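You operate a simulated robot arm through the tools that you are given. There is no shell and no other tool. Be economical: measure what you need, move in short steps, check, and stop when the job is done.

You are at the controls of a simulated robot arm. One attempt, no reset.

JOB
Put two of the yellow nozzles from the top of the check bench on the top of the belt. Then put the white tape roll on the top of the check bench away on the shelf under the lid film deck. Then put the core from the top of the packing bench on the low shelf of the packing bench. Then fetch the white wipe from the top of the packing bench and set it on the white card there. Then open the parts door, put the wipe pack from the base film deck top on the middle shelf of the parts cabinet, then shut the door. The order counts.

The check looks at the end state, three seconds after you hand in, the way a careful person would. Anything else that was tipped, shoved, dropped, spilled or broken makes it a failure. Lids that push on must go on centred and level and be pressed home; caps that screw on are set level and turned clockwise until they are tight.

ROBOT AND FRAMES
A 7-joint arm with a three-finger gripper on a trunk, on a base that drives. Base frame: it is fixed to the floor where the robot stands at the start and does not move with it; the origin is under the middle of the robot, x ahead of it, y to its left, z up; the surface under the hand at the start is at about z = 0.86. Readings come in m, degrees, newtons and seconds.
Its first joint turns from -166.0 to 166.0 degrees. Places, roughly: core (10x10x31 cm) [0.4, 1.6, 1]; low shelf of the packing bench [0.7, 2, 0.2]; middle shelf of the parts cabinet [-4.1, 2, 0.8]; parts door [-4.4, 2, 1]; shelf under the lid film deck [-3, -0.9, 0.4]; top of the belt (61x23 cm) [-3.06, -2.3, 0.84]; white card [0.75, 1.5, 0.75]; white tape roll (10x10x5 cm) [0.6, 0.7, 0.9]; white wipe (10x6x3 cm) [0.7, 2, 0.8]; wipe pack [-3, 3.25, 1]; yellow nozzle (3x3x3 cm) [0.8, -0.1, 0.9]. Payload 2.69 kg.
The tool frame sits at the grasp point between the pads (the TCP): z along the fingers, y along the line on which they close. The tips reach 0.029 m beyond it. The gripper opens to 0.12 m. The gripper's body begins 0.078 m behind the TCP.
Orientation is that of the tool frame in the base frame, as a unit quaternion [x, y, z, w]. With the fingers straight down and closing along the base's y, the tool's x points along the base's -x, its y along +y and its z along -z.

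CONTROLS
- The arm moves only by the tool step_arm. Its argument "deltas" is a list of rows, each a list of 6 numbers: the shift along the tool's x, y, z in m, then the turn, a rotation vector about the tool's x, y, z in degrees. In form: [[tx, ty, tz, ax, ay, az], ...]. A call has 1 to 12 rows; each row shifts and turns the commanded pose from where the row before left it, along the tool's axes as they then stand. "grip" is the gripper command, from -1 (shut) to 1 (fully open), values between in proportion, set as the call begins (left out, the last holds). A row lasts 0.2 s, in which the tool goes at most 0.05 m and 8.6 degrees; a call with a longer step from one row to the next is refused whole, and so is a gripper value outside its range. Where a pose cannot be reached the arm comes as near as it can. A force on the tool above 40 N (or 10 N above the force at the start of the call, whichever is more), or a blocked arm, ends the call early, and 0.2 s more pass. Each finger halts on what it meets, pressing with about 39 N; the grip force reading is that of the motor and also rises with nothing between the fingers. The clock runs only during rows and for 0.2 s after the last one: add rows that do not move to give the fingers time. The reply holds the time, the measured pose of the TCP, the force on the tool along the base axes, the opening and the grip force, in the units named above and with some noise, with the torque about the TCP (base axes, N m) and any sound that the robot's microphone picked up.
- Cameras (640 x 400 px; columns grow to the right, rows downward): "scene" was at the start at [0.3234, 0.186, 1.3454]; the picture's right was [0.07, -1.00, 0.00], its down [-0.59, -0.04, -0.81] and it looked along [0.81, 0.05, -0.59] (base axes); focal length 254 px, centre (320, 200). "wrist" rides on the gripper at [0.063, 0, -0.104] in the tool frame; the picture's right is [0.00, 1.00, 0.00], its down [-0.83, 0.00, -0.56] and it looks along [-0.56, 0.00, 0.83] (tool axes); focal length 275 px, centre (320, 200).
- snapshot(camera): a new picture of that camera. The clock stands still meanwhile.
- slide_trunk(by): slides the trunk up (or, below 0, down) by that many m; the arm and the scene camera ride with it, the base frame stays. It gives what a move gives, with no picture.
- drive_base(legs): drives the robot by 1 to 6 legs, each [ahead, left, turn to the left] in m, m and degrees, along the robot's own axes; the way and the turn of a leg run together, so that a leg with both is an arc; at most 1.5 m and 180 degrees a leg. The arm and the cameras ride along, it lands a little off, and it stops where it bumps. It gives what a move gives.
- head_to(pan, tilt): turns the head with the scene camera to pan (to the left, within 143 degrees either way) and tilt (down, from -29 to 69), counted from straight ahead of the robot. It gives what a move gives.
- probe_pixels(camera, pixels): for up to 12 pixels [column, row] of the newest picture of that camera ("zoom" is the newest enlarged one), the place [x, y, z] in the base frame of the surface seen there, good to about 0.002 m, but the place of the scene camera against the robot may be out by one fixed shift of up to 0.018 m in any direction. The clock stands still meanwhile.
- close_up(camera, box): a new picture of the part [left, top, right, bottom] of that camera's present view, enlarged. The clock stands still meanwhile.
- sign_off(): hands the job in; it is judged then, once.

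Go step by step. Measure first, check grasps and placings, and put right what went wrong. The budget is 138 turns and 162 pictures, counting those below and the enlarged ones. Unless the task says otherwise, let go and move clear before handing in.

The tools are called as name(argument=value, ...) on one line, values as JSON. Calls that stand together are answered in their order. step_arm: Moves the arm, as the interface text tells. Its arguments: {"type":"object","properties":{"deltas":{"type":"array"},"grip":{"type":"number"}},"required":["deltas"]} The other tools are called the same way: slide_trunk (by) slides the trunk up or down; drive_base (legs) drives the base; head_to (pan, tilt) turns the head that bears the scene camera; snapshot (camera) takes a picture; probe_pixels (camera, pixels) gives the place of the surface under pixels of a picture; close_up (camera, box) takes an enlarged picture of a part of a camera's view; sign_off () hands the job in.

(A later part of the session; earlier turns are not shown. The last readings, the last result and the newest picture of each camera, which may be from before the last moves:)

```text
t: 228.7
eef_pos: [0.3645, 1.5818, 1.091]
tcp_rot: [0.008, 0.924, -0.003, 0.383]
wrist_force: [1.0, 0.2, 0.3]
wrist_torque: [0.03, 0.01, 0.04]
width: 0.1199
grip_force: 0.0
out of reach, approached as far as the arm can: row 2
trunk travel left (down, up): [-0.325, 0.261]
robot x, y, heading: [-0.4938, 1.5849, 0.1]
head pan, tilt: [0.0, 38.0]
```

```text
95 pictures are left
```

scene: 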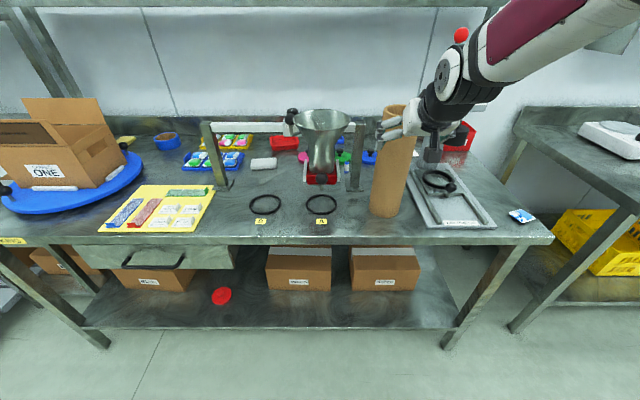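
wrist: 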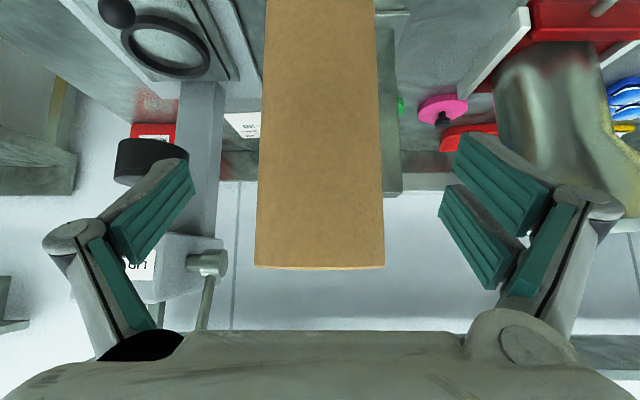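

The core is centred at column 322. I'm checking the hopper's clearance from the right-hand finger in the wrist view.

probe_pixels(camera="wrist", pixels=[[505, 90], [550, 90], [600, 200], [620, 180], [530, 160], [150, 160], [200, 255], [320, 200], [260, 200], [380, 200]])

close_up(camera="scene", box=[290, 80, 450, 180])

```text
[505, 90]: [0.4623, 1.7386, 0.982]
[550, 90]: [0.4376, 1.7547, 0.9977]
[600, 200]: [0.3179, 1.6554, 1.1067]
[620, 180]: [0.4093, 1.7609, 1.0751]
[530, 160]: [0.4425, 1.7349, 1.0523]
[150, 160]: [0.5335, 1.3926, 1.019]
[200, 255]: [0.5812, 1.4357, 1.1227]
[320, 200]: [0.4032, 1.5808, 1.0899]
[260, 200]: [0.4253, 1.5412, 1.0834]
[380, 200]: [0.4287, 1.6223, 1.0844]
```

```text
4.00 times, centred on (370, 130) of scene
```

zoom: 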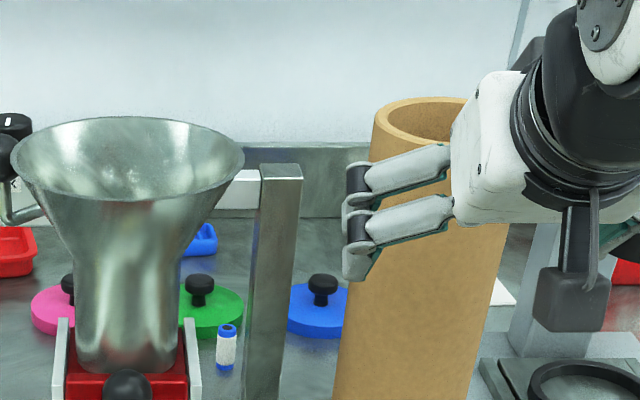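

Clearances are fine. I'll advance the last 78 mm and close.

step_arm(deltas=[[-0.0258, 0.0005, 0.0293, 0, 0, 0], [-0.0258, 0.0005, 0.0293, 0, 0, 0], [0, 0, 0, 0, 0, 0]])

step_arm(deltas=[[0, 0, 0, 0, 0, 0], [0, 0, 0, 0, 0, 0], [0, 0, 0, 0, 0, 0]], grip=-1)

snapshot(camera="wrist")

```text
t: 229.5
eef_pos: [0.4421, 1.5811, 1.0836]
tcp_rot: [0.009, 0.924, -0.003, 0.382]
wrist_force: [-0.4, 0.9, 0.7]
wrist_torque: [0.01, -0.01, -0.02]
width: 0.1201
grip_force: 0.0
trunk travel left (down, up): [-0.325, 0.261]
robot x, y, heading: [-0.4931, 1.5895, 0.3]
head pan, tilt: [0.0, 38.0]
```

```text
t: 230.3
eef_pos: [0.4424, 1.5815, 1.0854]
tcp_rot: [0.008, 0.923, -0.003, 0.384]
wrist_force: [-0.2, -2.5, 4.4]
wrist_torque: [-0.36, -0.2, -0.09]
width: 0.0926
grip_force: 38.8
trunk travel left (down, up): [-0.325, 0.261]
robot x, y, heading: [-0.49, 1.5861, 0.0]
head pan, tilt: [0.0, 38.0]
```

```text
93 pictures are left
```

wrist: 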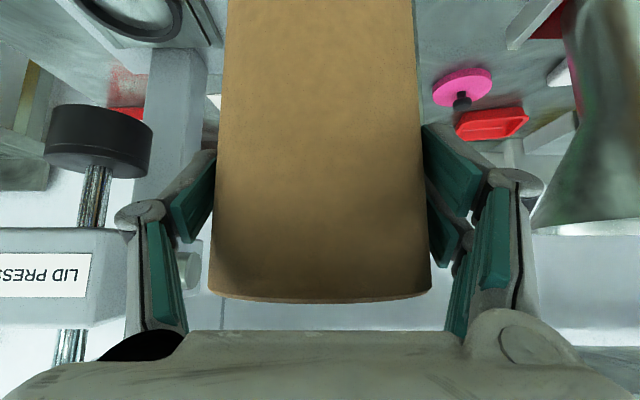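

Gripped at width 0.093. I'll lift 8 cm, check the load, then draw back.

step_arm(deltas=[[-0.0141, 0, -0.0141, 0, 0, 0], [-0.0212, 0, -0.0212, 0, 0, 0], [-0.0212, 0, -0.0212, 0, 0, 0], [0, 0, 0, 0, 0, 0]])

snapshot(camera="scene")

```text
t: 231.3
eef_pos: [0.4424, 1.5834, 1.1636]
tcp_rot: [0.008, 0.924, -0.003, 0.382]
wrist_force: [0.2, -0.1, -4.5]
wrist_torque: [0.01, 0.05, -0.01]
width: 0.0926
grip_force: 38.6
trunk travel left (down, up): [-0.325, 0.261]
robot x, y, heading: [-0.4932, 1.5877, 0.1]
head pan, tilt: [0.0, 38.0]
```

```text
92 pictures are left
```

scene: 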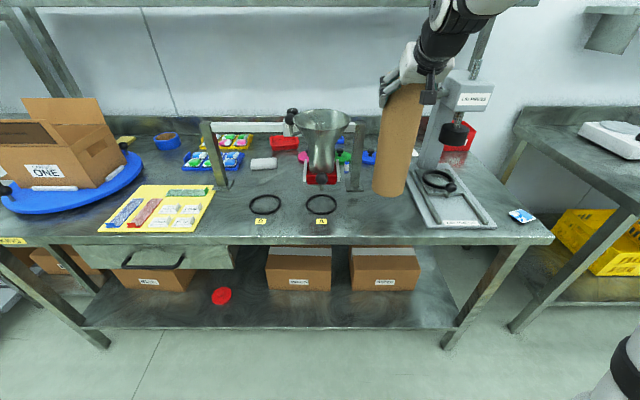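

The core hangs securely and upright. I'll back away 0.6 m and lower the trunk and arm to shelf height.

drive_base(legs=[[-0.55, 0, 0]])

slide_trunk(by=-0.322)

step_arm(deltas=[[0.0283, 0, 0.0283, 0, 0, 0], [0.0283, 0, 0.0283, 0, 0, 0], [0.0283, 0, 0.0283, 0, 0, 0], [0.0283, 0, 0.0283, 0, 0, 0], [0.0283, 0, 0.0283, 0, 0, 0], [0.0283, 0, 0.0283, 0, 0, 0], [0.0283, 0, 0.0283, 0, 0, 0], [0, 0, 0, 0, 0, 0]])

snapshot(camera="scene")

```text
t: 234.5
eef_pos: [-0.1104, 1.5846, 1.1632]
tcp_rot: [0.007, 0.924, -0.003, 0.382]
wrist_force: [0.5, 0.3, -3.3]
wrist_torque: [-0.03, 0.04, -0.01]
width: 0.0926
grip_force: 39.2
trunk travel left (down, up): [-0.325, 0.261]
robot x, y, heading: [-1.0467, 1.5861, 0.3]
head pan, tilt: [0.0, 38.0]
```

```text
t: 237.7
eef_pos: [-0.11, 1.5853, 0.8413]
tcp_rot: [0.007, 0.924, -0.003, 0.382]
wrist_force: [0.1, 1.0, -3.7]
wrist_torque: [-0.02, 0.04, 0.04]
width: 0.0924
grip_force: 38.7
trunk travel left (down, up): [-0.003, 0.583]
robot x, y, heading: [-1.046, 1.5879, 0.4]
head pan, tilt: [0.0, 38.0]
```

```text
t: 239.5
eef_pos: [-0.1101, 1.5835, 0.5615]
tcp_rot: [0.006, 0.924, -0.002, 0.383]
wrist_force: [0.5, -0.3, -3.6]
wrist_torque: [0.04, 0.03, -0.01]
width: 0.0927
grip_force: 39.0
trunk travel left (down, up): [-0.003, 0.583]
robot x, y, heading: [-1.0466, 1.5887, 0.2]
head pan, tilt: [0.0, 38.0]
```

```text
91 pictures are left
```

scene: 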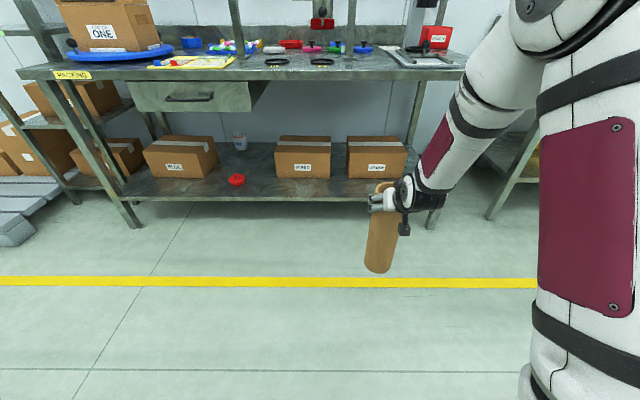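

The bottom of the core is at about 0.30. I'll lower another 5 cm to check reach and measure whether the core hangs plumb.

step_arm(deltas=[[0.0267, 0, 0.0267, 0, 0, 0], [0.0267, 0, 0.0267, 0, 0, 0], [0, 0, 0, 0, 0, 0]])

snapshot(camera="scene")

probe_pixels(camera="scene", pixels=[[378, 280], [380, 240], [382, 222], [370, 280], [390, 280], [280, 205], [340, 160], [340, 175]])

close_up(camera="scene", box=[320, 160, 480, 300])

```text
t: 240.3
eef_pos: [-0.1092, 1.5834, 0.4862]
tcp_rot: [0.006, 0.924, -0.003, 0.383]
wrist_force: [-0.1, 0.3, -4.5]
wrist_torque: [0.01, -0.01, 0.01]
width: 0.0923
grip_force: 39.1
trunk travel left (down, up): [-0.003, 0.583]
robot x, y, heading: [-1.0459, 1.5876, 0.4]
head pan, tilt: [0.0, 38.0]
```

```text
90 pictures are left
```

scene: 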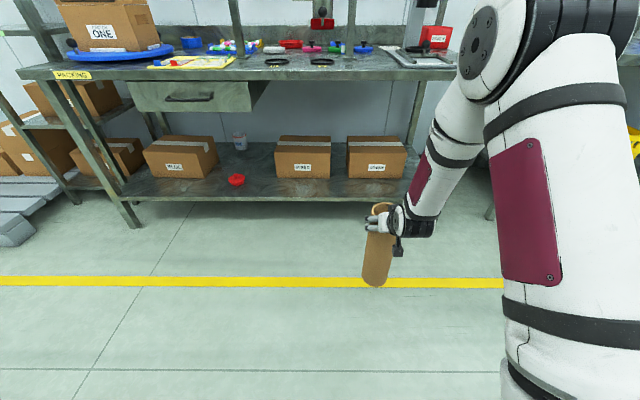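

```text
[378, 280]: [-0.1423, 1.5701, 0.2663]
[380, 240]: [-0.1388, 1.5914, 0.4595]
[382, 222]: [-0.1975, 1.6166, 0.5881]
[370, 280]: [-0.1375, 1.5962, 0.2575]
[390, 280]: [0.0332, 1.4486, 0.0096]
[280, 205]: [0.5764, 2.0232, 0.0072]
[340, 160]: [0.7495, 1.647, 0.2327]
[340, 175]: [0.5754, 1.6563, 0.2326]
```

```text
2.86 times, centred on (400, 230) of scene
```

zoom: 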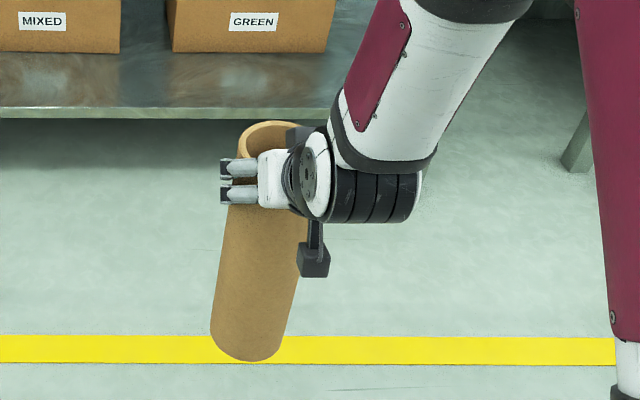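

The core hangs within 1° of plumb and the arm reaches low enough. I'll rise 4 cm for entry, then drive left 0.10 m and forward part of the way.

step_arm(deltas=[[-0.0283, 0, -0.0283, 0, 0, 0], [0, 0, 0, 0, 0, 0]])

drive_base(legs=[[0, 0.1, 0], [0.38, 0, 0]])

snapshot(camera="scene")

snapshot(camera="wrist")

```text
t: 240.9
eef_pos: [-0.1092, 1.5842, 0.5254]
tcp_rot: [0.006, 0.924, -0.002, 0.382]
wrist_force: [-0.2, 0.1, -3.5]
wrist_torque: [-0.04, 0.05, -0.01]
width: 0.0926
grip_force: 39.6
trunk travel left (down, up): [-0.003, 0.583]
robot x, y, heading: [-1.0459, 1.5808, 0.3]
head pan, tilt: [0.0, 38.0]
```

```text
t: 244.0
eef_pos: [0.2706, 1.686, 0.5261]
tcp_rot: [0.006, 0.924, -0.002, 0.382]
wrist_force: [0.8, 0.5, -4.4]
wrist_torque: [0.02, 0.04, -0.01]
width: 0.0924
grip_force: 38.9
trunk travel left (down, up): [-0.003, 0.583]
robot x, y, heading: [-0.6676, 1.6898, 0.2]
head pan, tilt: [0.0, 38.0]
```

```text
88 pictures are left
```

scene: 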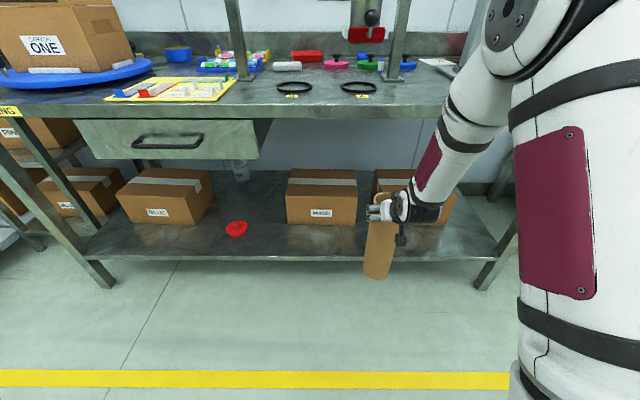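

```text
87 pictures are left
```

wrist: 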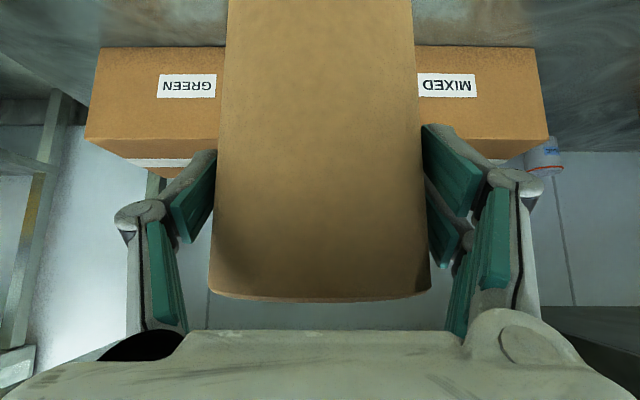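

The core's bottom is at 0.261, above the shelf at about 0.224. I'm confirming the box fronts and shelf height with the wrist camera.

probe_pixels(camera="wrist", pixels=[[190, 110], [130, 70], [440, 65], [430, 20], [215, 120], [560, 100], [320, 20], [480, 20]])

probe_pixels(camera="scene", pixels=[[377, 270], [378, 235], [345, 259], [345, 250], [345, 222], [350, 110], [350, 117]])

```text
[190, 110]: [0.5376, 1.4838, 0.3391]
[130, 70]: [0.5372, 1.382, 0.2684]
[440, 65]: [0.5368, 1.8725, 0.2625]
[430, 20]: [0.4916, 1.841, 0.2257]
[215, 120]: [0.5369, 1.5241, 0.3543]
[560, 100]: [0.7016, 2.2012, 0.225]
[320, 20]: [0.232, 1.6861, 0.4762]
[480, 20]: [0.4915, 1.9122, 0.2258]
```

```text
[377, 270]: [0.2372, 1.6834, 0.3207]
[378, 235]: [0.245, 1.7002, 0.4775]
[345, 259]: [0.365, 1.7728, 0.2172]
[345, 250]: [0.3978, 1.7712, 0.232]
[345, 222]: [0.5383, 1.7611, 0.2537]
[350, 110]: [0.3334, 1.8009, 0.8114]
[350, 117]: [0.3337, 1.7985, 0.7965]
```

Shelf at 0.2255 and box fronts at x = 0.537. I'm driving 0.17 m so the core sits at x ≈ 0.45, between the edge and the boxes.

drive_base(legs=[[0.17, 0, 0]])

snapshot(camera="scene")

snapshot(camera="wrist")

```text
t: 245.5
eef_pos: [0.4401, 1.6858, 0.5256]
tcp_rot: [0.005, 0.925, -0.001, 0.381]
wrist_force: [-0.2, -0.2, -4.1]
wrist_torque: [-0.02, 0.03, -0.02]
width: 0.0923
grip_force: 38.5
trunk travel left (down, up): [-0.003, 0.583]
robot x, y, heading: [-0.4963, 1.6931, 0.4]
head pan, tilt: [0.0, 38.0]
```

```text
86 pictures are left
```

scene: 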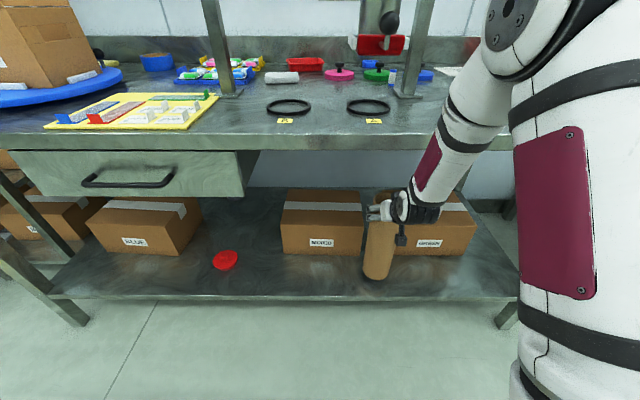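

```text
85 pictures are left
```

wrist: 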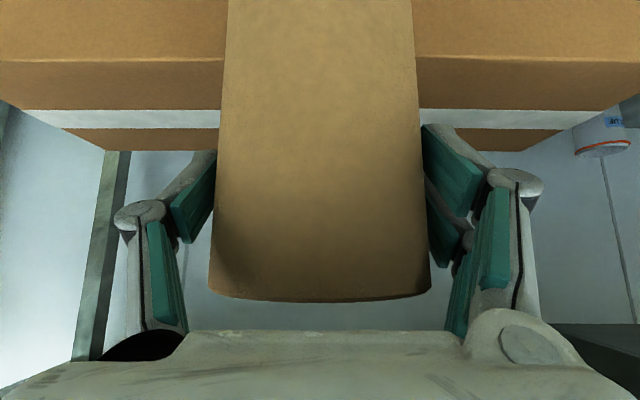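

Everything is clear. I'm lowering gently to TCP 0.491, expecting shelf contact.

step_arm(deltas=[[0.0141, 0, 0.0141, 0, 0, 0], [0.0071, 0, 0.0071, 0, 0, 0], [0.0028, 0, 0.0028, 0, 0, 0], [0, 0, 0, 0, 0, 0]])

```text
t: 246.5
eef_pos: [0.4397, 1.6869, 0.4923]
tcp_rot: [0.005, 0.924, -0.002, 0.382]
wrist_force: [-0.5, 0.3, -3.8]
wrist_torque: [0.02, 0.06, -0.02]
width: 0.0925
grip_force: 39.8
trunk travel left (down, up): [-0.003, 0.583]
robot x, y, heading: [-0.5008, 1.6896, 0.3]
head pan, tilt: [0.0, 38.0]
```

step_arm(deltas=[[0.0012, 0, 0.0012, 0, 0, 0], [0.001, 0, 0.001, 0, 0, 0], [0, 0, 0, 0, 0, 0]])

```text
t: 247.3
eef_pos: [0.4411, 1.6874, 0.491]
tcp_rot: [0.007, 0.923, -0.003, 0.384]
wrist_force: [-6.2, 0.3, 19.5]
wrist_torque: [0.11, 0.54, 0.0]
width: 0.0927
grip_force: 38.8
trunk travel left (down, up): [-0.003, 0.583]
robot x, y, heading: [-0.4987, 1.6886, 0.4]
head pan, tilt: [0.0, 38.0]
```

The core is firmly on the shelf. I'll ease off 1.5 mm and release it.

step_arm(deltas=[[-0.001, 0, -0.001, 0, 0, 0], [0, 0, 0, 0, 0, 0]])

step_arm(deltas=[[0, 0, 0, 0, 0, 0], [0, 0, 0, 0, 0, 0], [0, 0, 0, 0, 0, 0]], grip=1)

snapshot(camera="wrist")

```text
t: 247.9
eef_pos: [0.4407, 1.6859, 0.4914]
tcp_rot: [0.005, 0.924, -0.002, 0.383]
wrist_force: [1.3, 0.7, 11.1]
wrist_torque: [0.17, -1.17, 0.06]
width: 0.0924
grip_force: 39.1
trunk travel left (down, up): [-0.003, 0.583]
robot x, y, heading: [-0.4974, 1.6878, 0.5]
head pan, tilt: [0.0, 38.0]
```

```text
t: 248.7
eef_pos: [0.4402, 1.6879, 0.4899]
tcp_rot: [0.005, 0.924, -0.003, 0.382]
wrist_force: [0.9, 0.8, -0.5]
wrist_torque: [-0.01, -0.04, -0.02]
width: 0.1201
grip_force: 0.0
trunk travel left (down, up): [-0.003, 0.583]
robot x, y, heading: [-0.4984, 1.6883, 0.3]
head pan, tilt: [0.0, 38.0]
```

```text
84 pictures are left
```

wrist: 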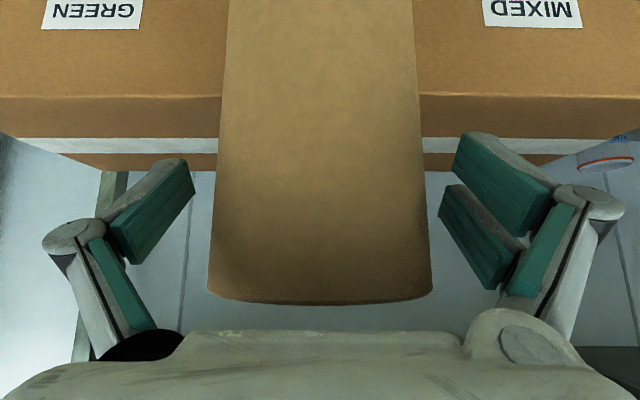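

The core stands free between the open fingers. I'll back straight out and check.

drive_base(legs=[[-0.45, 0, 0]])

slide_trunk(by=0.322)

step_arm(deltas=[[0, 0, -0.045, 0, 0, 0], [0, 0, -0.045, 0, 0, 0], [0, 0, -0.045, 0, 0, 0], [0, 0, -0.045, 0, 0, 0], [0, 0, -0.045, 0, 0, 0], [-0.03, 0, -0.03, 0, 0, 0], [-0.03, 0, -0.03, 0, 0, 0], [-0.03, 0, -0.03, 0, 0, 0], [0, 0, 0, 0, 8, 0], [0, 0, 0, 0, 8, 0], [0, 0, 0, 0, 0, 0]])

snapshot(camera="scene")

```text
t: 251.4
eef_pos: [-0.0102, 1.6852, 0.4905]
tcp_rot: [0.005, 0.924, -0.002, 0.382]
wrist_force: [-0.4, 0.5, 0.8]
wrist_torque: [-0.02, -0.01, 0.0]
width: 0.1199
grip_force: 0.0
trunk travel left (down, up): [-0.003, 0.583]
robot x, y, heading: [-0.9456, 1.6856, 0.6]
head pan, tilt: [0.0, 38.0]
```

```text
t: 254.6
eef_pos: [-0.0106, 1.6849, 0.8118]
tcp_rot: [0.005, 0.924, -0.002, 0.381]
wrist_force: [0.3, -0.8, 0.4]
wrist_torque: [0.02, 0.02, 0.02]
width: 0.1201
grip_force: 0.1
trunk travel left (down, up): [-0.325, 0.261]
robot x, y, heading: [-0.9471, 1.6879, 0.4]
head pan, tilt: [0.0, 38.0]
```

```text
t: 257.0
eef_pos: [-0.1691, 1.6887, 1.0992]
tcp_rot: [0.006, 0.968, -0.002, 0.249]
wrist_force: [0.0, 0.3, -0.3]
wrist_torque: [0.01, 0.01, -0.01]
width: 0.12
grip_force: 0.1
trunk travel left (down, up): [-0.325, 0.261]
robot x, y, heading: [-0.9464, 1.6891, 0.2]
head pan, tilt: [0.0, 38.0]
```

```text
83 pictures are left
```

scene: 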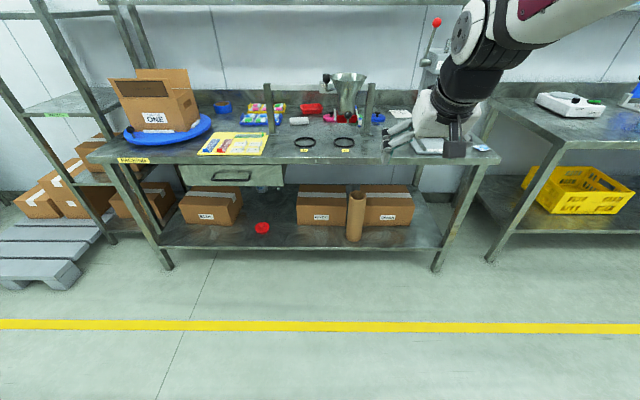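

The core stands upright on the low shelf and nothing else has moved. Next is the white wipe: I'm restoring the tool to vertical and driving closer.

step_arm(deltas=[[0, 0, 0, 0, 7.2, 0], [0, 0, 0, 0, 7.2, 0], [0, 0, 0, 0, 7.2, 0], [0, 0, 0, 0, 7.2, 0], [0.04, 0, -0.03, 0, 0, 0], [0.04, 0, -0.03, 0, 0, 0], [0.04, 0, -0.03, 0, 0, 0], [0, 0, 0, 0, 0, 0]], grip=0.4)

drive_base(legs=[[0.75, 0.15, 0]])

snapshot(camera="scene")

snapshot(camera="wrist")

```text
t: 258.8
eef_pos: [-0.2881, 1.6897, 1.1889]
tcp_rot: [0.006, 1.0, 0.0, 0.001]
wrist_force: [0.1, -0.1, -0.2]
wrist_torque: [0.0, 0.0, 0.02]
width: 0.0844
grip_force: 0.1
trunk travel left (down, up): [-0.325, 0.261]
robot x, y, heading: [-0.9486, 1.6853, 0.6]
head pan, tilt: [0.0, 38.0]
```

```text
t: 262.9
eef_pos: [0.4651, 1.8397, 1.1892]
tcp_rot: [0.008, 1.0, -0.001, 0.001]
wrist_force: [0.2, -0.5, -0.2]
wrist_torque: [0.0, -0.02, -0.03]
width: 0.0841
grip_force: 0.0
trunk travel left (down, up): [-0.325, 0.261]
robot x, y, heading: [-0.1913, 1.8394, -0.2]
head pan, tilt: [0.0, 38.0]
```

```text
82 pictures are left
```

scene: 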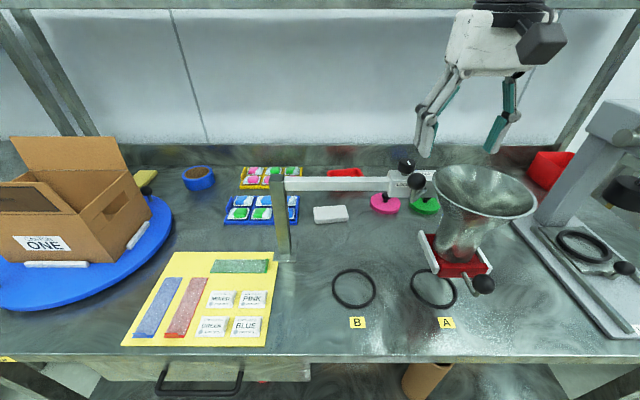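

```text
81 pictures are left
```

wrist: 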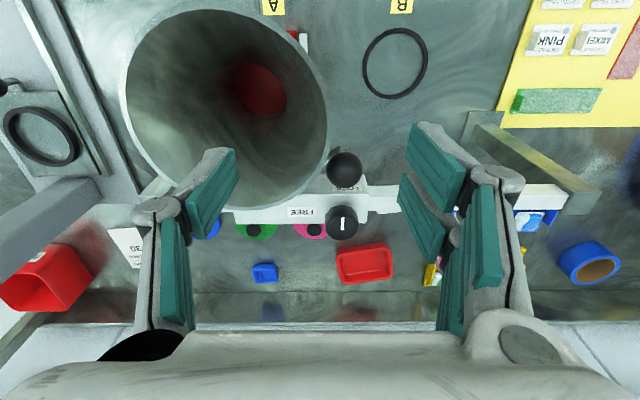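

The white wipe is at scene (330,214), near a horizontal bar at (340,184). I'm probing them and the white card.

probe_pixels(camera="scene", pixels=[[330, 210], [316, 215], [347, 214], [330, 222], [300, 183], [360, 183], [283, 225], [283, 260], [410, 180], [345, 172], [262, 212], [440, 185]])

probe_pixels(camera="wrist", pixels=[[125, 240], [130, 262], [280, 212], [400, 200], [345, 222], [360, 265], [540, 165], [570, 200], [265, 270], [310, 230], [325, 100]])

close_up(camera="scene", box=[200, 140, 440, 290])

```text
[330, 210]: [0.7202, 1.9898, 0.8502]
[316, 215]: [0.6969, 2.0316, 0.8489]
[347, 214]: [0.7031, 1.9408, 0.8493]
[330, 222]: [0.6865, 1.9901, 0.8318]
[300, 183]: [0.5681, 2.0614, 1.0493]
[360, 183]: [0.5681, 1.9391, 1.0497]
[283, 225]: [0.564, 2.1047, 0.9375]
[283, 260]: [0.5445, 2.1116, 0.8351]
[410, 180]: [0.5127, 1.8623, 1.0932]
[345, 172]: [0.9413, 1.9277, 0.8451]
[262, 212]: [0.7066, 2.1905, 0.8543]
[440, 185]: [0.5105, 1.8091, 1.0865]
```

```text
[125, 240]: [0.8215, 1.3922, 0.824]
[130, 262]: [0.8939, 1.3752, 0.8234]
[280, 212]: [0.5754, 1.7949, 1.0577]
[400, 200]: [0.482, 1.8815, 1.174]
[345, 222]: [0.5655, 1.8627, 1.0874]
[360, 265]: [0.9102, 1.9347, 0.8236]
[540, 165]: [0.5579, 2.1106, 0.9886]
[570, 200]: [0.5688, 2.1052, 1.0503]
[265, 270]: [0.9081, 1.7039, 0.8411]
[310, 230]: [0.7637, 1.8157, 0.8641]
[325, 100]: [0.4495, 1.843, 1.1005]
```

```text
2.67 times, centred on (320, 215) of scene
```

zoom: 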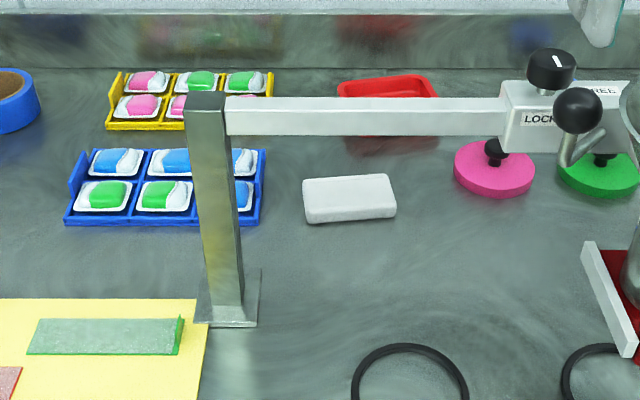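

The wipe is at about (0.698, 1.999), top 0.841, behind a beam at x ≈ 0.57 (z up to 1.04). I'll look for the white card near the press before choosing a grasp.

head_to(pan=-25, tilt=35)

snapshot(camera="scene")

close_up(camera="scene", box=[240, 100, 560, 300])

close_up(camera="wrist", box=[0, 160, 240, 310])

```text
t: 263.8
eef_pos: [0.4633, 1.8398, 1.1892]
tcp_rot: [0.008, 1.0, 0.001, 0.001]
wrist_force: [-0.6, 1.5, 0.6]
wrist_torque: [-0.01, -0.01, -0.03]
width: 0.084
grip_force: 0.0
trunk travel left (down, up): [-0.325, 0.261]
robot x, y, heading: [-0.1954, 1.8411, 0.0]
head pan, tilt: [-25.0, 35.0]
```

```text
79 pictures are left
```

scene: 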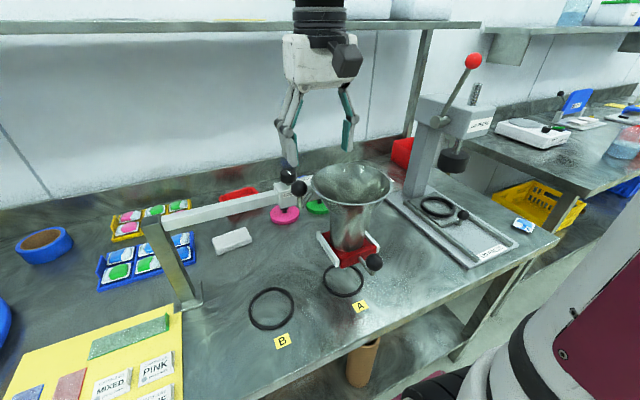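

```text
2.00 times, centred on (400, 200) of scene
```

zoom: 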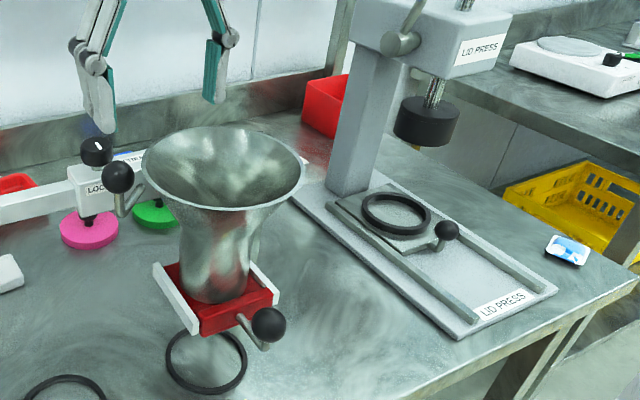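

```text
2.67 times, centred on (120, 235) of wrist
```

zoom: 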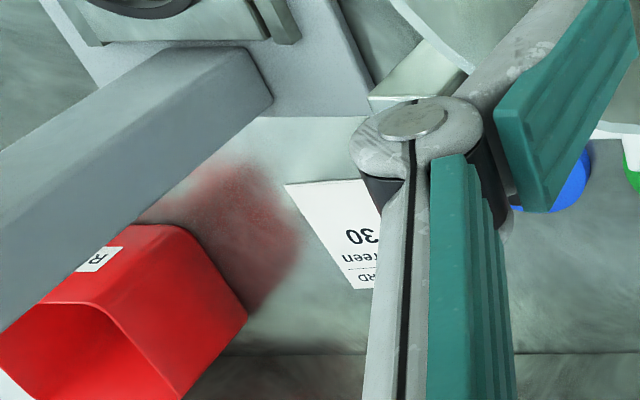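

The card lies behind the press, partly hidden, around (0.85, 1.44). I'm checking the overhead shelf and press geometry before moving in.

probe_pixels(camera="scene", pixels=[[200, 27], [150, 30], [420, 25], [425, 60], [472, 61], [445, 110], [420, 170], [490, 120], [345, 170], [395, 150], [385, 172], [290, 175]])

close_up(camera="scene", box=[340, 120, 420, 200])

```text
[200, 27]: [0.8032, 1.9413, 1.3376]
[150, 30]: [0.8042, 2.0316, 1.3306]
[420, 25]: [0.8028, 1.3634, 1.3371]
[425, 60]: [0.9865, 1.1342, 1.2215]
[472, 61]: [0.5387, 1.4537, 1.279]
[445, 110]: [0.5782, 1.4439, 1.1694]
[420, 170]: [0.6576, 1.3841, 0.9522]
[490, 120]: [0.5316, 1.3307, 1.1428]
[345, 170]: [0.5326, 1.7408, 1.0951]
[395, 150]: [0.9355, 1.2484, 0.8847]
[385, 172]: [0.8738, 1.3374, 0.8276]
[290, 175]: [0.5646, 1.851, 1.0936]
```

```text
5.00 times, centred on (380, 160) of scene
```

zoom: 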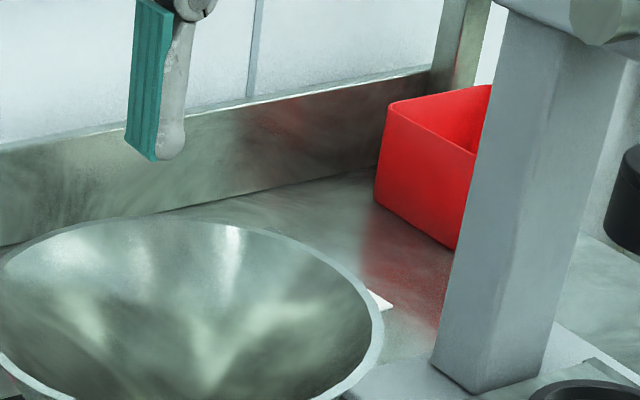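

The overhead shelf's front edge is at x = 0.80, z ≈ 1.32. To clear the beam I'll grip the wipe across its 6 cm side with the tool yawed 90°; I'm raising slightly and yawing here.

step_arm(deltas=[[0, 0, -0.01, 0, 0, -8.2], [0, 0, -0.01, 0, 0, -8.2], [0, 0, 0, 0, 0, -8.2], [0, 0, 0, 0, 0, -8.2], [0, 0, 0, 0, 0, -8.2], [0, 0, 0, 0, 0, -8.2], [0, 0, 0, 0, 0, -8.2], [0, 0, 0, 0, 0, -8.2], [0, 0, 0, 0, 0, -8.2], [0, 0, 0, 0, 0, -8.2], [0, 0, 0, 0, 0, -8.2]])

drive_base(legs=[[0.12, -0.02, 0]])

head_to(pan=0, tilt=40)

snapshot(camera="scene")

snapshot(camera="wrist")

```text
t: 266.2
eef_pos: [0.4642, 1.8394, 1.2089]
tcp_rot: [-0.703, 0.711, 0.0, 0.0]
wrist_force: [0.0, -0.2, 0.1]
wrist_torque: [-0.01, -0.02, 0.03]
width: 0.084
grip_force: 0.1
trunk travel left (down, up): [-0.325, 0.261]
robot x, y, heading: [-0.1964, 1.8439, 0.1]
head pan, tilt: [-25.0, 35.0]
```

```text
t: 267.5
eef_pos: [0.569, 1.8217, 1.2098]
tcp_rot: [-0.703, 0.711, -0.001, 0.002]
wrist_force: [0.4, 0.2, 0.3]
wrist_torque: [-0.02, -0.04, 0.0]
width: 0.0841
grip_force: 0.1
trunk travel left (down, up): [-0.325, 0.261]
robot x, y, heading: [-0.0851, 1.8213, -0.1]
head pan, tilt: [-25.0, 35.0]
stopped in leg 1: the robot was blocked; the commanded pose is now the measured one
```

```text
t: 268.4
eef_pos: [0.5684, 1.8213, 1.2111]
tcp_rot: [-0.703, 0.711, -0.001, 0.001]
wrist_force: [0.3, -0.3, 0.5]
wrist_torque: [0.03, -0.03, 0.0]
width: 0.0839
grip_force: 0.0
trunk travel left (down, up): [-0.325, 0.261]
robot x, y, heading: [-0.0894, 1.8232, 0.2]
head pan, tilt: [0.0, 40.0]
```

```text
75 pictures are left
```

scene: 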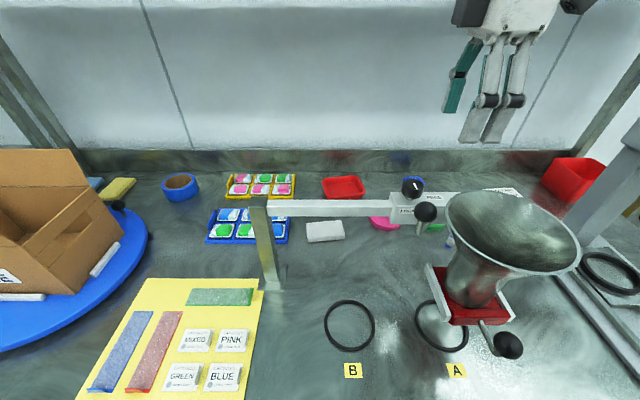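

```text
74 pictures are left
```

wrist: 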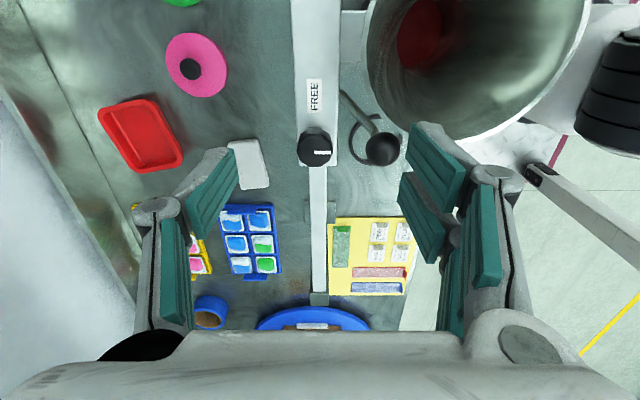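

The base touched its limit at x ≈ −0.09; everything on the bench looks unmoved. The card now shows at (500,193). I'll back off slightly and move above the wipe.

drive_base(legs=[[-0.015, 0, 0]])

step_arm(deltas=[[-0.0356, -0.029, 0, 0, 0, 0], [-0.0356, -0.029, 0, 0, 0, 0], [-0.0356, -0.029, 0, 0, 0, 0], [-0.0356, -0.029, 0, 0, 0, 0], [-0.0356, -0.029, 0, 0, 0, 0], [0, 0, 0.03, 0, 0, 0], [0, 0, 0, 0, 0, 0]])

snapshot(camera="wrist")

snapshot(camera="scene")

```text
t: 269.2
eef_pos: [0.558, 1.8205, 1.2085]
tcp_rot: [-0.702, 0.712, -0.001, -0.001]
wrist_force: [-0.1, -0.3, -0.2]
wrist_torque: [-0.01, 0.01, -0.01]
width: 0.0838
grip_force: 0.1
trunk travel left (down, up): [-0.325, 0.261]
robot x, y, heading: [-0.0986, 1.8198, 0.2]
head pan, tilt: [0.0, 40.0]
```

```text
t: 270.8
eef_pos: [0.7055, 1.9967, 1.1797]
tcp_rot: [-0.703, 0.711, -0.001, 0.0]
wrist_force: [0.1, -0.2, 0.3]
wrist_torque: [0.0, 0.0, -0.02]
width: 0.084
grip_force: 0.0
trunk travel left (down, up): [-0.325, 0.261]
robot x, y, heading: [-0.0994, 1.8278, 0.3]
head pan, tilt: [0.0, 40.0]
```

```text
73 pictures are left
```

wrist: 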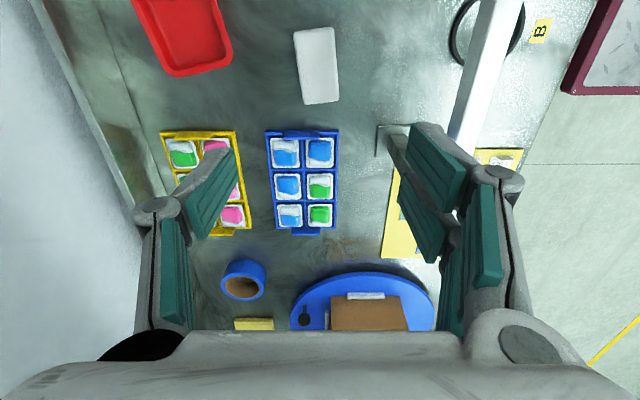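

```text
72 pictures are left
```

scene: 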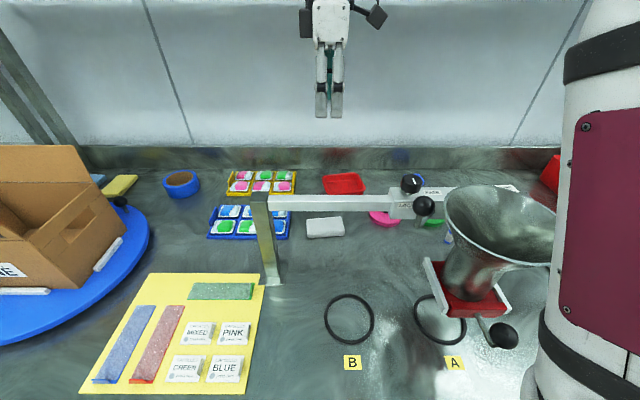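

The wipe is at (317,66) in the wrist view. I'm probing its corners and the beam.

probe_pixels(camera="wrist", pixels=[[317, 64], [299, 37], [331, 31], [336, 97], [305, 100], [345, 64], [478, 70], [497, 70], [463, 110], [400, 150], [265, 150]])

close_up(camera="wrist", box=[260, 10, 380, 110])

```text
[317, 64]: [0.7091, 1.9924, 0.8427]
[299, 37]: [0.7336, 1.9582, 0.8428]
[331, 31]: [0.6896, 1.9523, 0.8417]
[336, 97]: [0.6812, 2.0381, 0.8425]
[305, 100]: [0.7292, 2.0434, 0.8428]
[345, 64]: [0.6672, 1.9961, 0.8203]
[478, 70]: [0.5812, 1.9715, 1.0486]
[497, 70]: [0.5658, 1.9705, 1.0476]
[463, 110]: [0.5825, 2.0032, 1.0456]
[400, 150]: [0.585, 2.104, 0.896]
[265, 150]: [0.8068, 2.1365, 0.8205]
```

```text
4.00 times, centred on (320, 60) of wrist
```

zoom: 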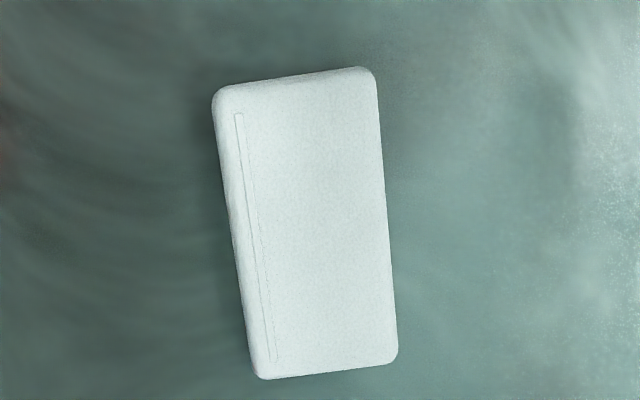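

The wipe's centre is (0.7085, 1.998), turned about 4°, with its top at 0.843; the beam's back face at x = 0.585 leaves room. I'll align and descend to 0.90 for a check.

step_arm(deltas=[[-0.0013, -0.003, 0, 0, 0, -5], [0, 0, 0.04, 0, 0, 0], [0, 0, 0.04, 0, 0, 0], [0, 0, 0.04, 0, 0, 0], [0, 0, 0.04, 0, 0, 0], [0, 0, 0.04, 0, 0, 0], [0, 0, 0.04, 0, 0, 0], [0, 0, 0.04, 0, 0, 0], [0, 0, 0, 0, 0, 0]])

snapshot(camera="wrist")

snapshot(camera="scene")

```text
t: 272.8
eef_pos: [0.7092, 1.9995, 0.8978]
tcp_rot: [0.733, -0.68, 0.0, -0.001]
wrist_force: [0.6, -0.1, 0.5]
wrist_torque: [-0.01, -0.02, 0.01]
width: 0.0839
grip_force: 0.1
trunk travel left (down, up): [-0.325, 0.261]
robot x, y, heading: [-0.0997, 1.8213, -0.2]
head pan, tilt: [0.0, 40.0]
```

```text
70 pictures are left
```

wrist: 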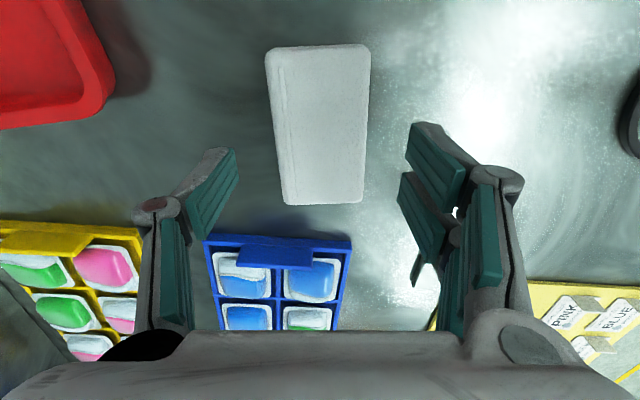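

```text
69 pictures are left
```

scene: 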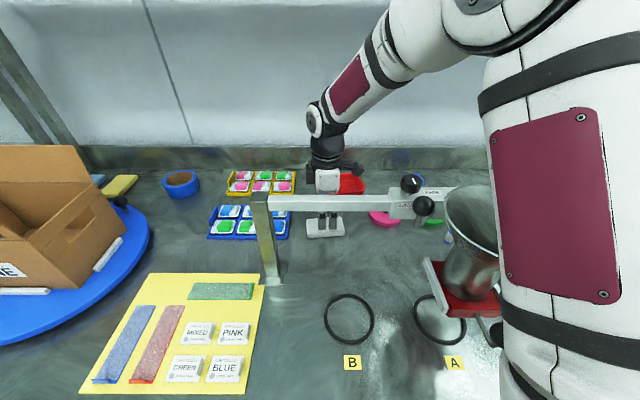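

The wipe is centred between the fingers. I'm descending to 0.853, gripping, and lifting well above the beam.

step_arm(deltas=[[0, 0, 0.03, 0, 0, 0], [0, 0, 0.0145, 0, 0, 0], [0, 0, 0, 0, 0, 0]])

step_arm(deltas=[[0, 0, 0, 0, 0, 0], [0, 0, 0, 0, 0, 0], [0, 0, 0, 0, 0, 0]], grip=-1)

step_arm(deltas=[[0, 0, -0.03, 0, 0, 0], [0, 0, -0.045, 0, 0, 0], [0, 0, -0.045, 0, 0, 0], [0, 0, -0.045, 0, 0, 0], [0, 0, -0.045, 0, 0, 0], [0, 0, -0.045, 0, 0, 0], [0, 0, -0.045, 0, 0, 0], [0, 0, -0.04, 0, 0, 0]])

snapshot(camera="wrist")

```text
t: 273.6
eef_pos: [0.7097, 2.0002, 0.853]
tcp_rot: [0.733, -0.68, 0.0, 0.0]
wrist_force: [-0.1, 0.0, 0.2]
wrist_torque: [0.0, 0.0, 0.01]
width: 0.084
grip_force: 0.1
trunk travel left (down, up): [-0.325, 0.261]
robot x, y, heading: [-0.1007, 1.8238, 0.2]
head pan, tilt: [0.0, 40.0]
```

```text
t: 274.4
eef_pos: [0.709, 2.0004, 0.8538]
tcp_rot: [0.733, -0.68, 0.001, -0.001]
wrist_force: [0.2, 0.2, 2.7]
wrist_torque: [0.02, -0.03, 0.09]
width: 0.0574
grip_force: 39.1
trunk travel left (down, up): [-0.325, 0.261]
robot x, y, heading: [-0.1, 1.8207, 0.3]
head pan, tilt: [0.0, 40.0]
```

```text
t: 276.2
eef_pos: [0.7075, 1.9996, 1.1949]
tcp_rot: [0.733, -0.68, 0.0, 0.0]
wrist_force: [-0.6, 0.1, 0.2]
wrist_torque: [-0.02, 0.02, -0.01]
width: 0.0568
grip_force: 38.9
trunk travel left (down, up): [-0.325, 0.261]
robot x, y, heading: [-0.1003, 1.8191, 0.2]
head pan, tilt: [0.0, 40.0]
```

```text
68 pictures are left
```

wrist: 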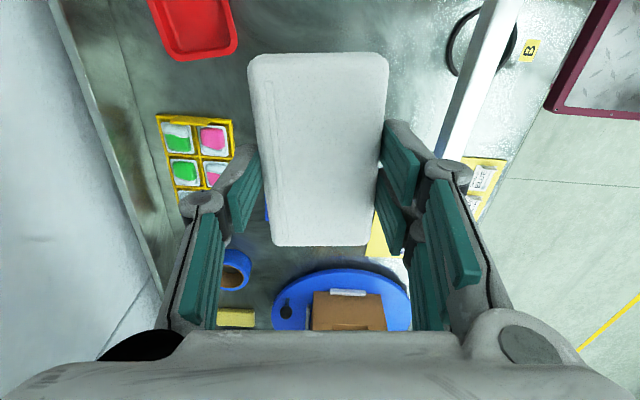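

The wipe is held securely. I'll draw the arm back from the overhead shelf, drive right to y ≈ 1.73, and look at the card.

step_arm(deltas=[[0, 0.04, -0.01, 0, 0, 0], [0, 0.04, -0.01, 0, 0, 0], [0, 0.04, -0.01, 0, 0, 0], [0, 0, 0, 0, 0, 0]])

drive_base(legs=[[0, -0.1, 0]])

head_to(pan=-33, tilt=35)

snapshot(camera="scene")

snapshot(camera="wrist")

```text
t: 277.2
eef_pos: [0.5883, 1.9896, 1.2238]
tcp_rot: [0.733, -0.68, 0.0, 0.0]
wrist_force: [-0.4, -0.6, -0.6]
wrist_torque: [0.0, -0.02, 0.0]
width: 0.0567
grip_force: 39.1
trunk travel left (down, up): [-0.325, 0.261]
robot x, y, heading: [-0.0989, 1.8216, 0.1]
head pan, tilt: [0.0, 40.0]
```

```text
t: 278.4
eef_pos: [0.5897, 1.89, 1.224]
tcp_rot: [0.734, -0.68, 0.001, -0.001]
wrist_force: [-0.8, 0.1, -0.2]
wrist_torque: [-0.01, 0.03, 0.01]
width: 0.0566
grip_force: 38.7
trunk travel left (down, up): [-0.325, 0.261]
robot x, y, heading: [-0.1018, 1.7198, 0.2]
head pan, tilt: [0.0, 40.0]
```

```text
t: 279.3
eef_pos: [0.5886, 1.8892, 1.223]
tcp_rot: [0.733, -0.681, 0.001, -0.001]
wrist_force: [-0.1, 0.1, -1.2]
wrist_torque: [0.01, -0.01, 0.0]
width: 0.0567
grip_force: 38.7
trunk travel left (down, up): [-0.325, 0.261]
robot x, y, heading: [-0.0994, 1.7221, -0.0]
head pan, tilt: [-33.0, 35.0]
```

```text
67 pictures are left
```

scene: 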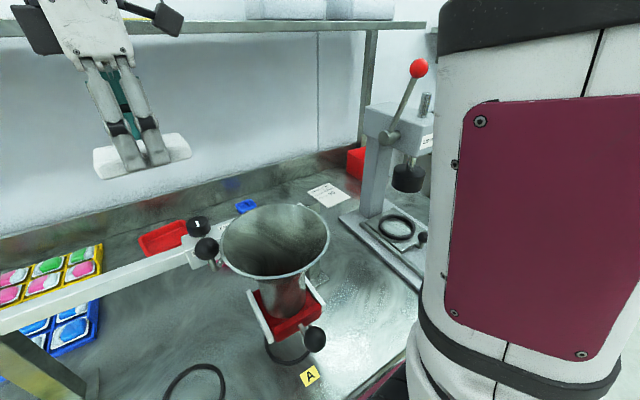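

```text
66 pictures are left
```

wrist: 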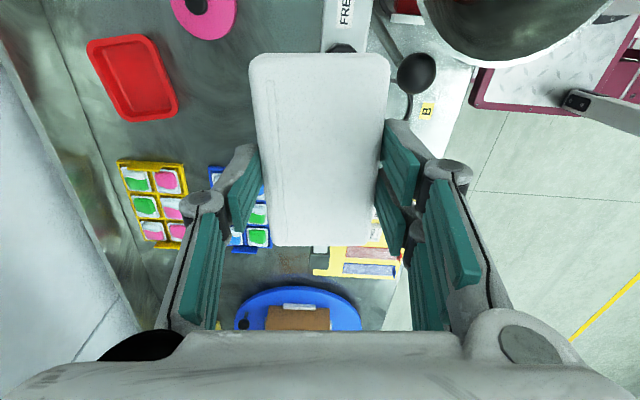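

The card is now visible at (328,195). I'm measuring its corners and nearby obstacles.

close_up(camera="scene", box=[270, 50, 450, 230])

probe_pixels(camera="scene", pixels=[[328, 195], [309, 191], [333, 184], [349, 200], [325, 207], [375, 180], [365, 205], [418, 68], [388, 137], [360, 165], [245, 206], [375, 120]])

```text
2.22 times, centred on (360, 140) of scene
```

zoom: 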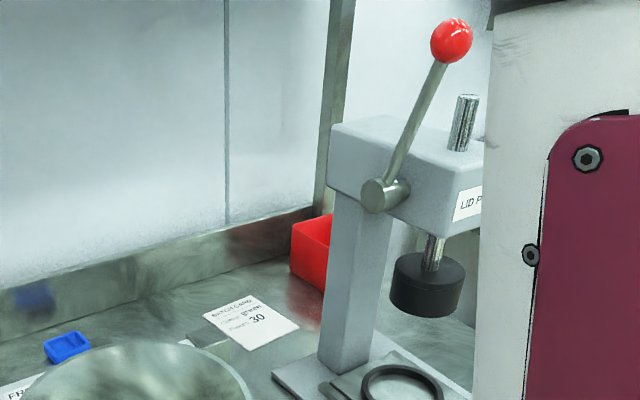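

```text
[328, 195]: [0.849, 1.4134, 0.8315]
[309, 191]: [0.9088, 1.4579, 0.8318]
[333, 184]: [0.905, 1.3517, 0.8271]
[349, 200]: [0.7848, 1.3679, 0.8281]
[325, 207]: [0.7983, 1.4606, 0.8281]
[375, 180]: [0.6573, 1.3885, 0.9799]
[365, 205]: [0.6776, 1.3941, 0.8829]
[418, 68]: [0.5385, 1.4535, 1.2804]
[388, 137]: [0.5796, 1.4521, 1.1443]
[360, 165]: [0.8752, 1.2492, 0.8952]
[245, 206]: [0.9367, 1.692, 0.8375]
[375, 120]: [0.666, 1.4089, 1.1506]
```

The card's centre is about (0.842, 1.422) and it is roughly 12×10 cm. The press lever ball at (0.54, 1.465, up to 1.30) must be avoided, so I'll work from robot y ≈ 1.78. First I'll rotate the wipe to run lengthwise along x.

step_arm(deltas=[[0, 0, 0, 0, 0, 8.4], [0, 0, 0, 0, 0, 8.4], [0, 0, 0, 0, 0, 8.4], [0, 0, 0, 0, 0, 8.4], [0, 0, 0, 0, 0, 8.4], [0, 0, 0, 0, 0, 8.4], [0, 0, 0, 0, 0, 8.4], [0, 0, 0, 0, 0, 8.4], [0, 0, 0, 0, 0, 8.4], [0, 0, 0, 0, 0, 8.4], [0, 0, 0, 0, 0, 8.4], [0, 0, 0, 0, 0, 8.4]])

drive_base(legs=[[0.005, 0.055, 0]])

```text
t: 281.9
eef_pos: [0.5891, 1.8905, 1.2231]
tcp_rot: [0.058, 0.998, 0.0, 0.001]
wrist_force: [-0.3, 0.1, 0.1]
wrist_torque: [-0.05, 0.0, -0.03]
width: 0.0566
grip_force: 39.7
trunk travel left (down, up): [-0.325, 0.261]
robot x, y, heading: [-0.1018, 1.7206, -0.0]
head pan, tilt: [-33.0, 35.0]
```

```text
t: 282.9
eef_pos: [0.5942, 1.9457, 1.2244]
tcp_rot: [0.057, 0.998, 0.0, 0.001]
wrist_force: [-0.1, -0.2, -1.1]
wrist_torque: [0.0, -0.03, 0.01]
width: 0.0564
grip_force: 38.3
trunk travel left (down, up): [-0.325, 0.261]
robot x, y, heading: [-0.0941, 1.7774, 0.2]
head pan, tilt: [-33.0, 35.0]
```

Yaw is now about −7°. I'm moving behind the beam to (0.70, 1.68), staying high and outside the overhead shelf's edge.

step_arm(deltas=[[-0.0226, -0.042, 0, 0, 0, 0], [-0.0226, -0.042, 0, 0, 0, 0], [-0.0226, -0.042, 0, 0, 0, 0], [-0.0226, -0.042, 0, 0, 0, 0], [-0.0226, -0.042, 0, 0, 0, 0], [-0.0226, -0.042, 0, 0, 0, 0], [0, 0, 0, 0, 0, 0]])

snapshot(camera="wrist")

snapshot(camera="scene")

```text
t: 284.5
eef_pos: [0.7003, 1.6797, 1.2239]
tcp_rot: [0.056, 0.998, 0.0, 0.0]
wrist_force: [0.1, -0.4, -1.1]
wrist_torque: [0.03, 0.02, 0.0]
width: 0.0569
grip_force: 39.1
trunk travel left (down, up): [-0.325, 0.261]
robot x, y, heading: [-0.0938, 1.7746, -0.0]
head pan, tilt: [-33.0, 35.0]
```

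```text
64 pictures are left
```

wrist: 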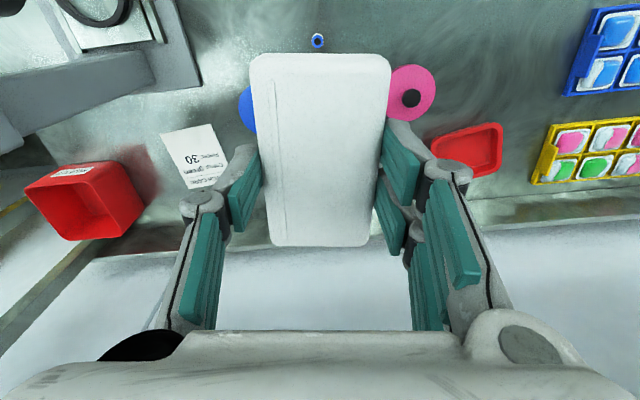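

```text
63 pictures are left
```

scene: 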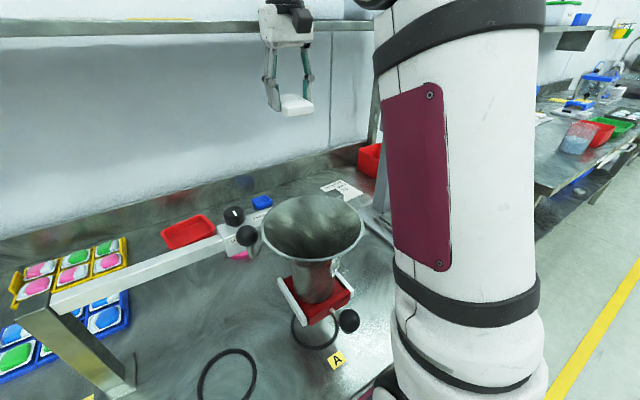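

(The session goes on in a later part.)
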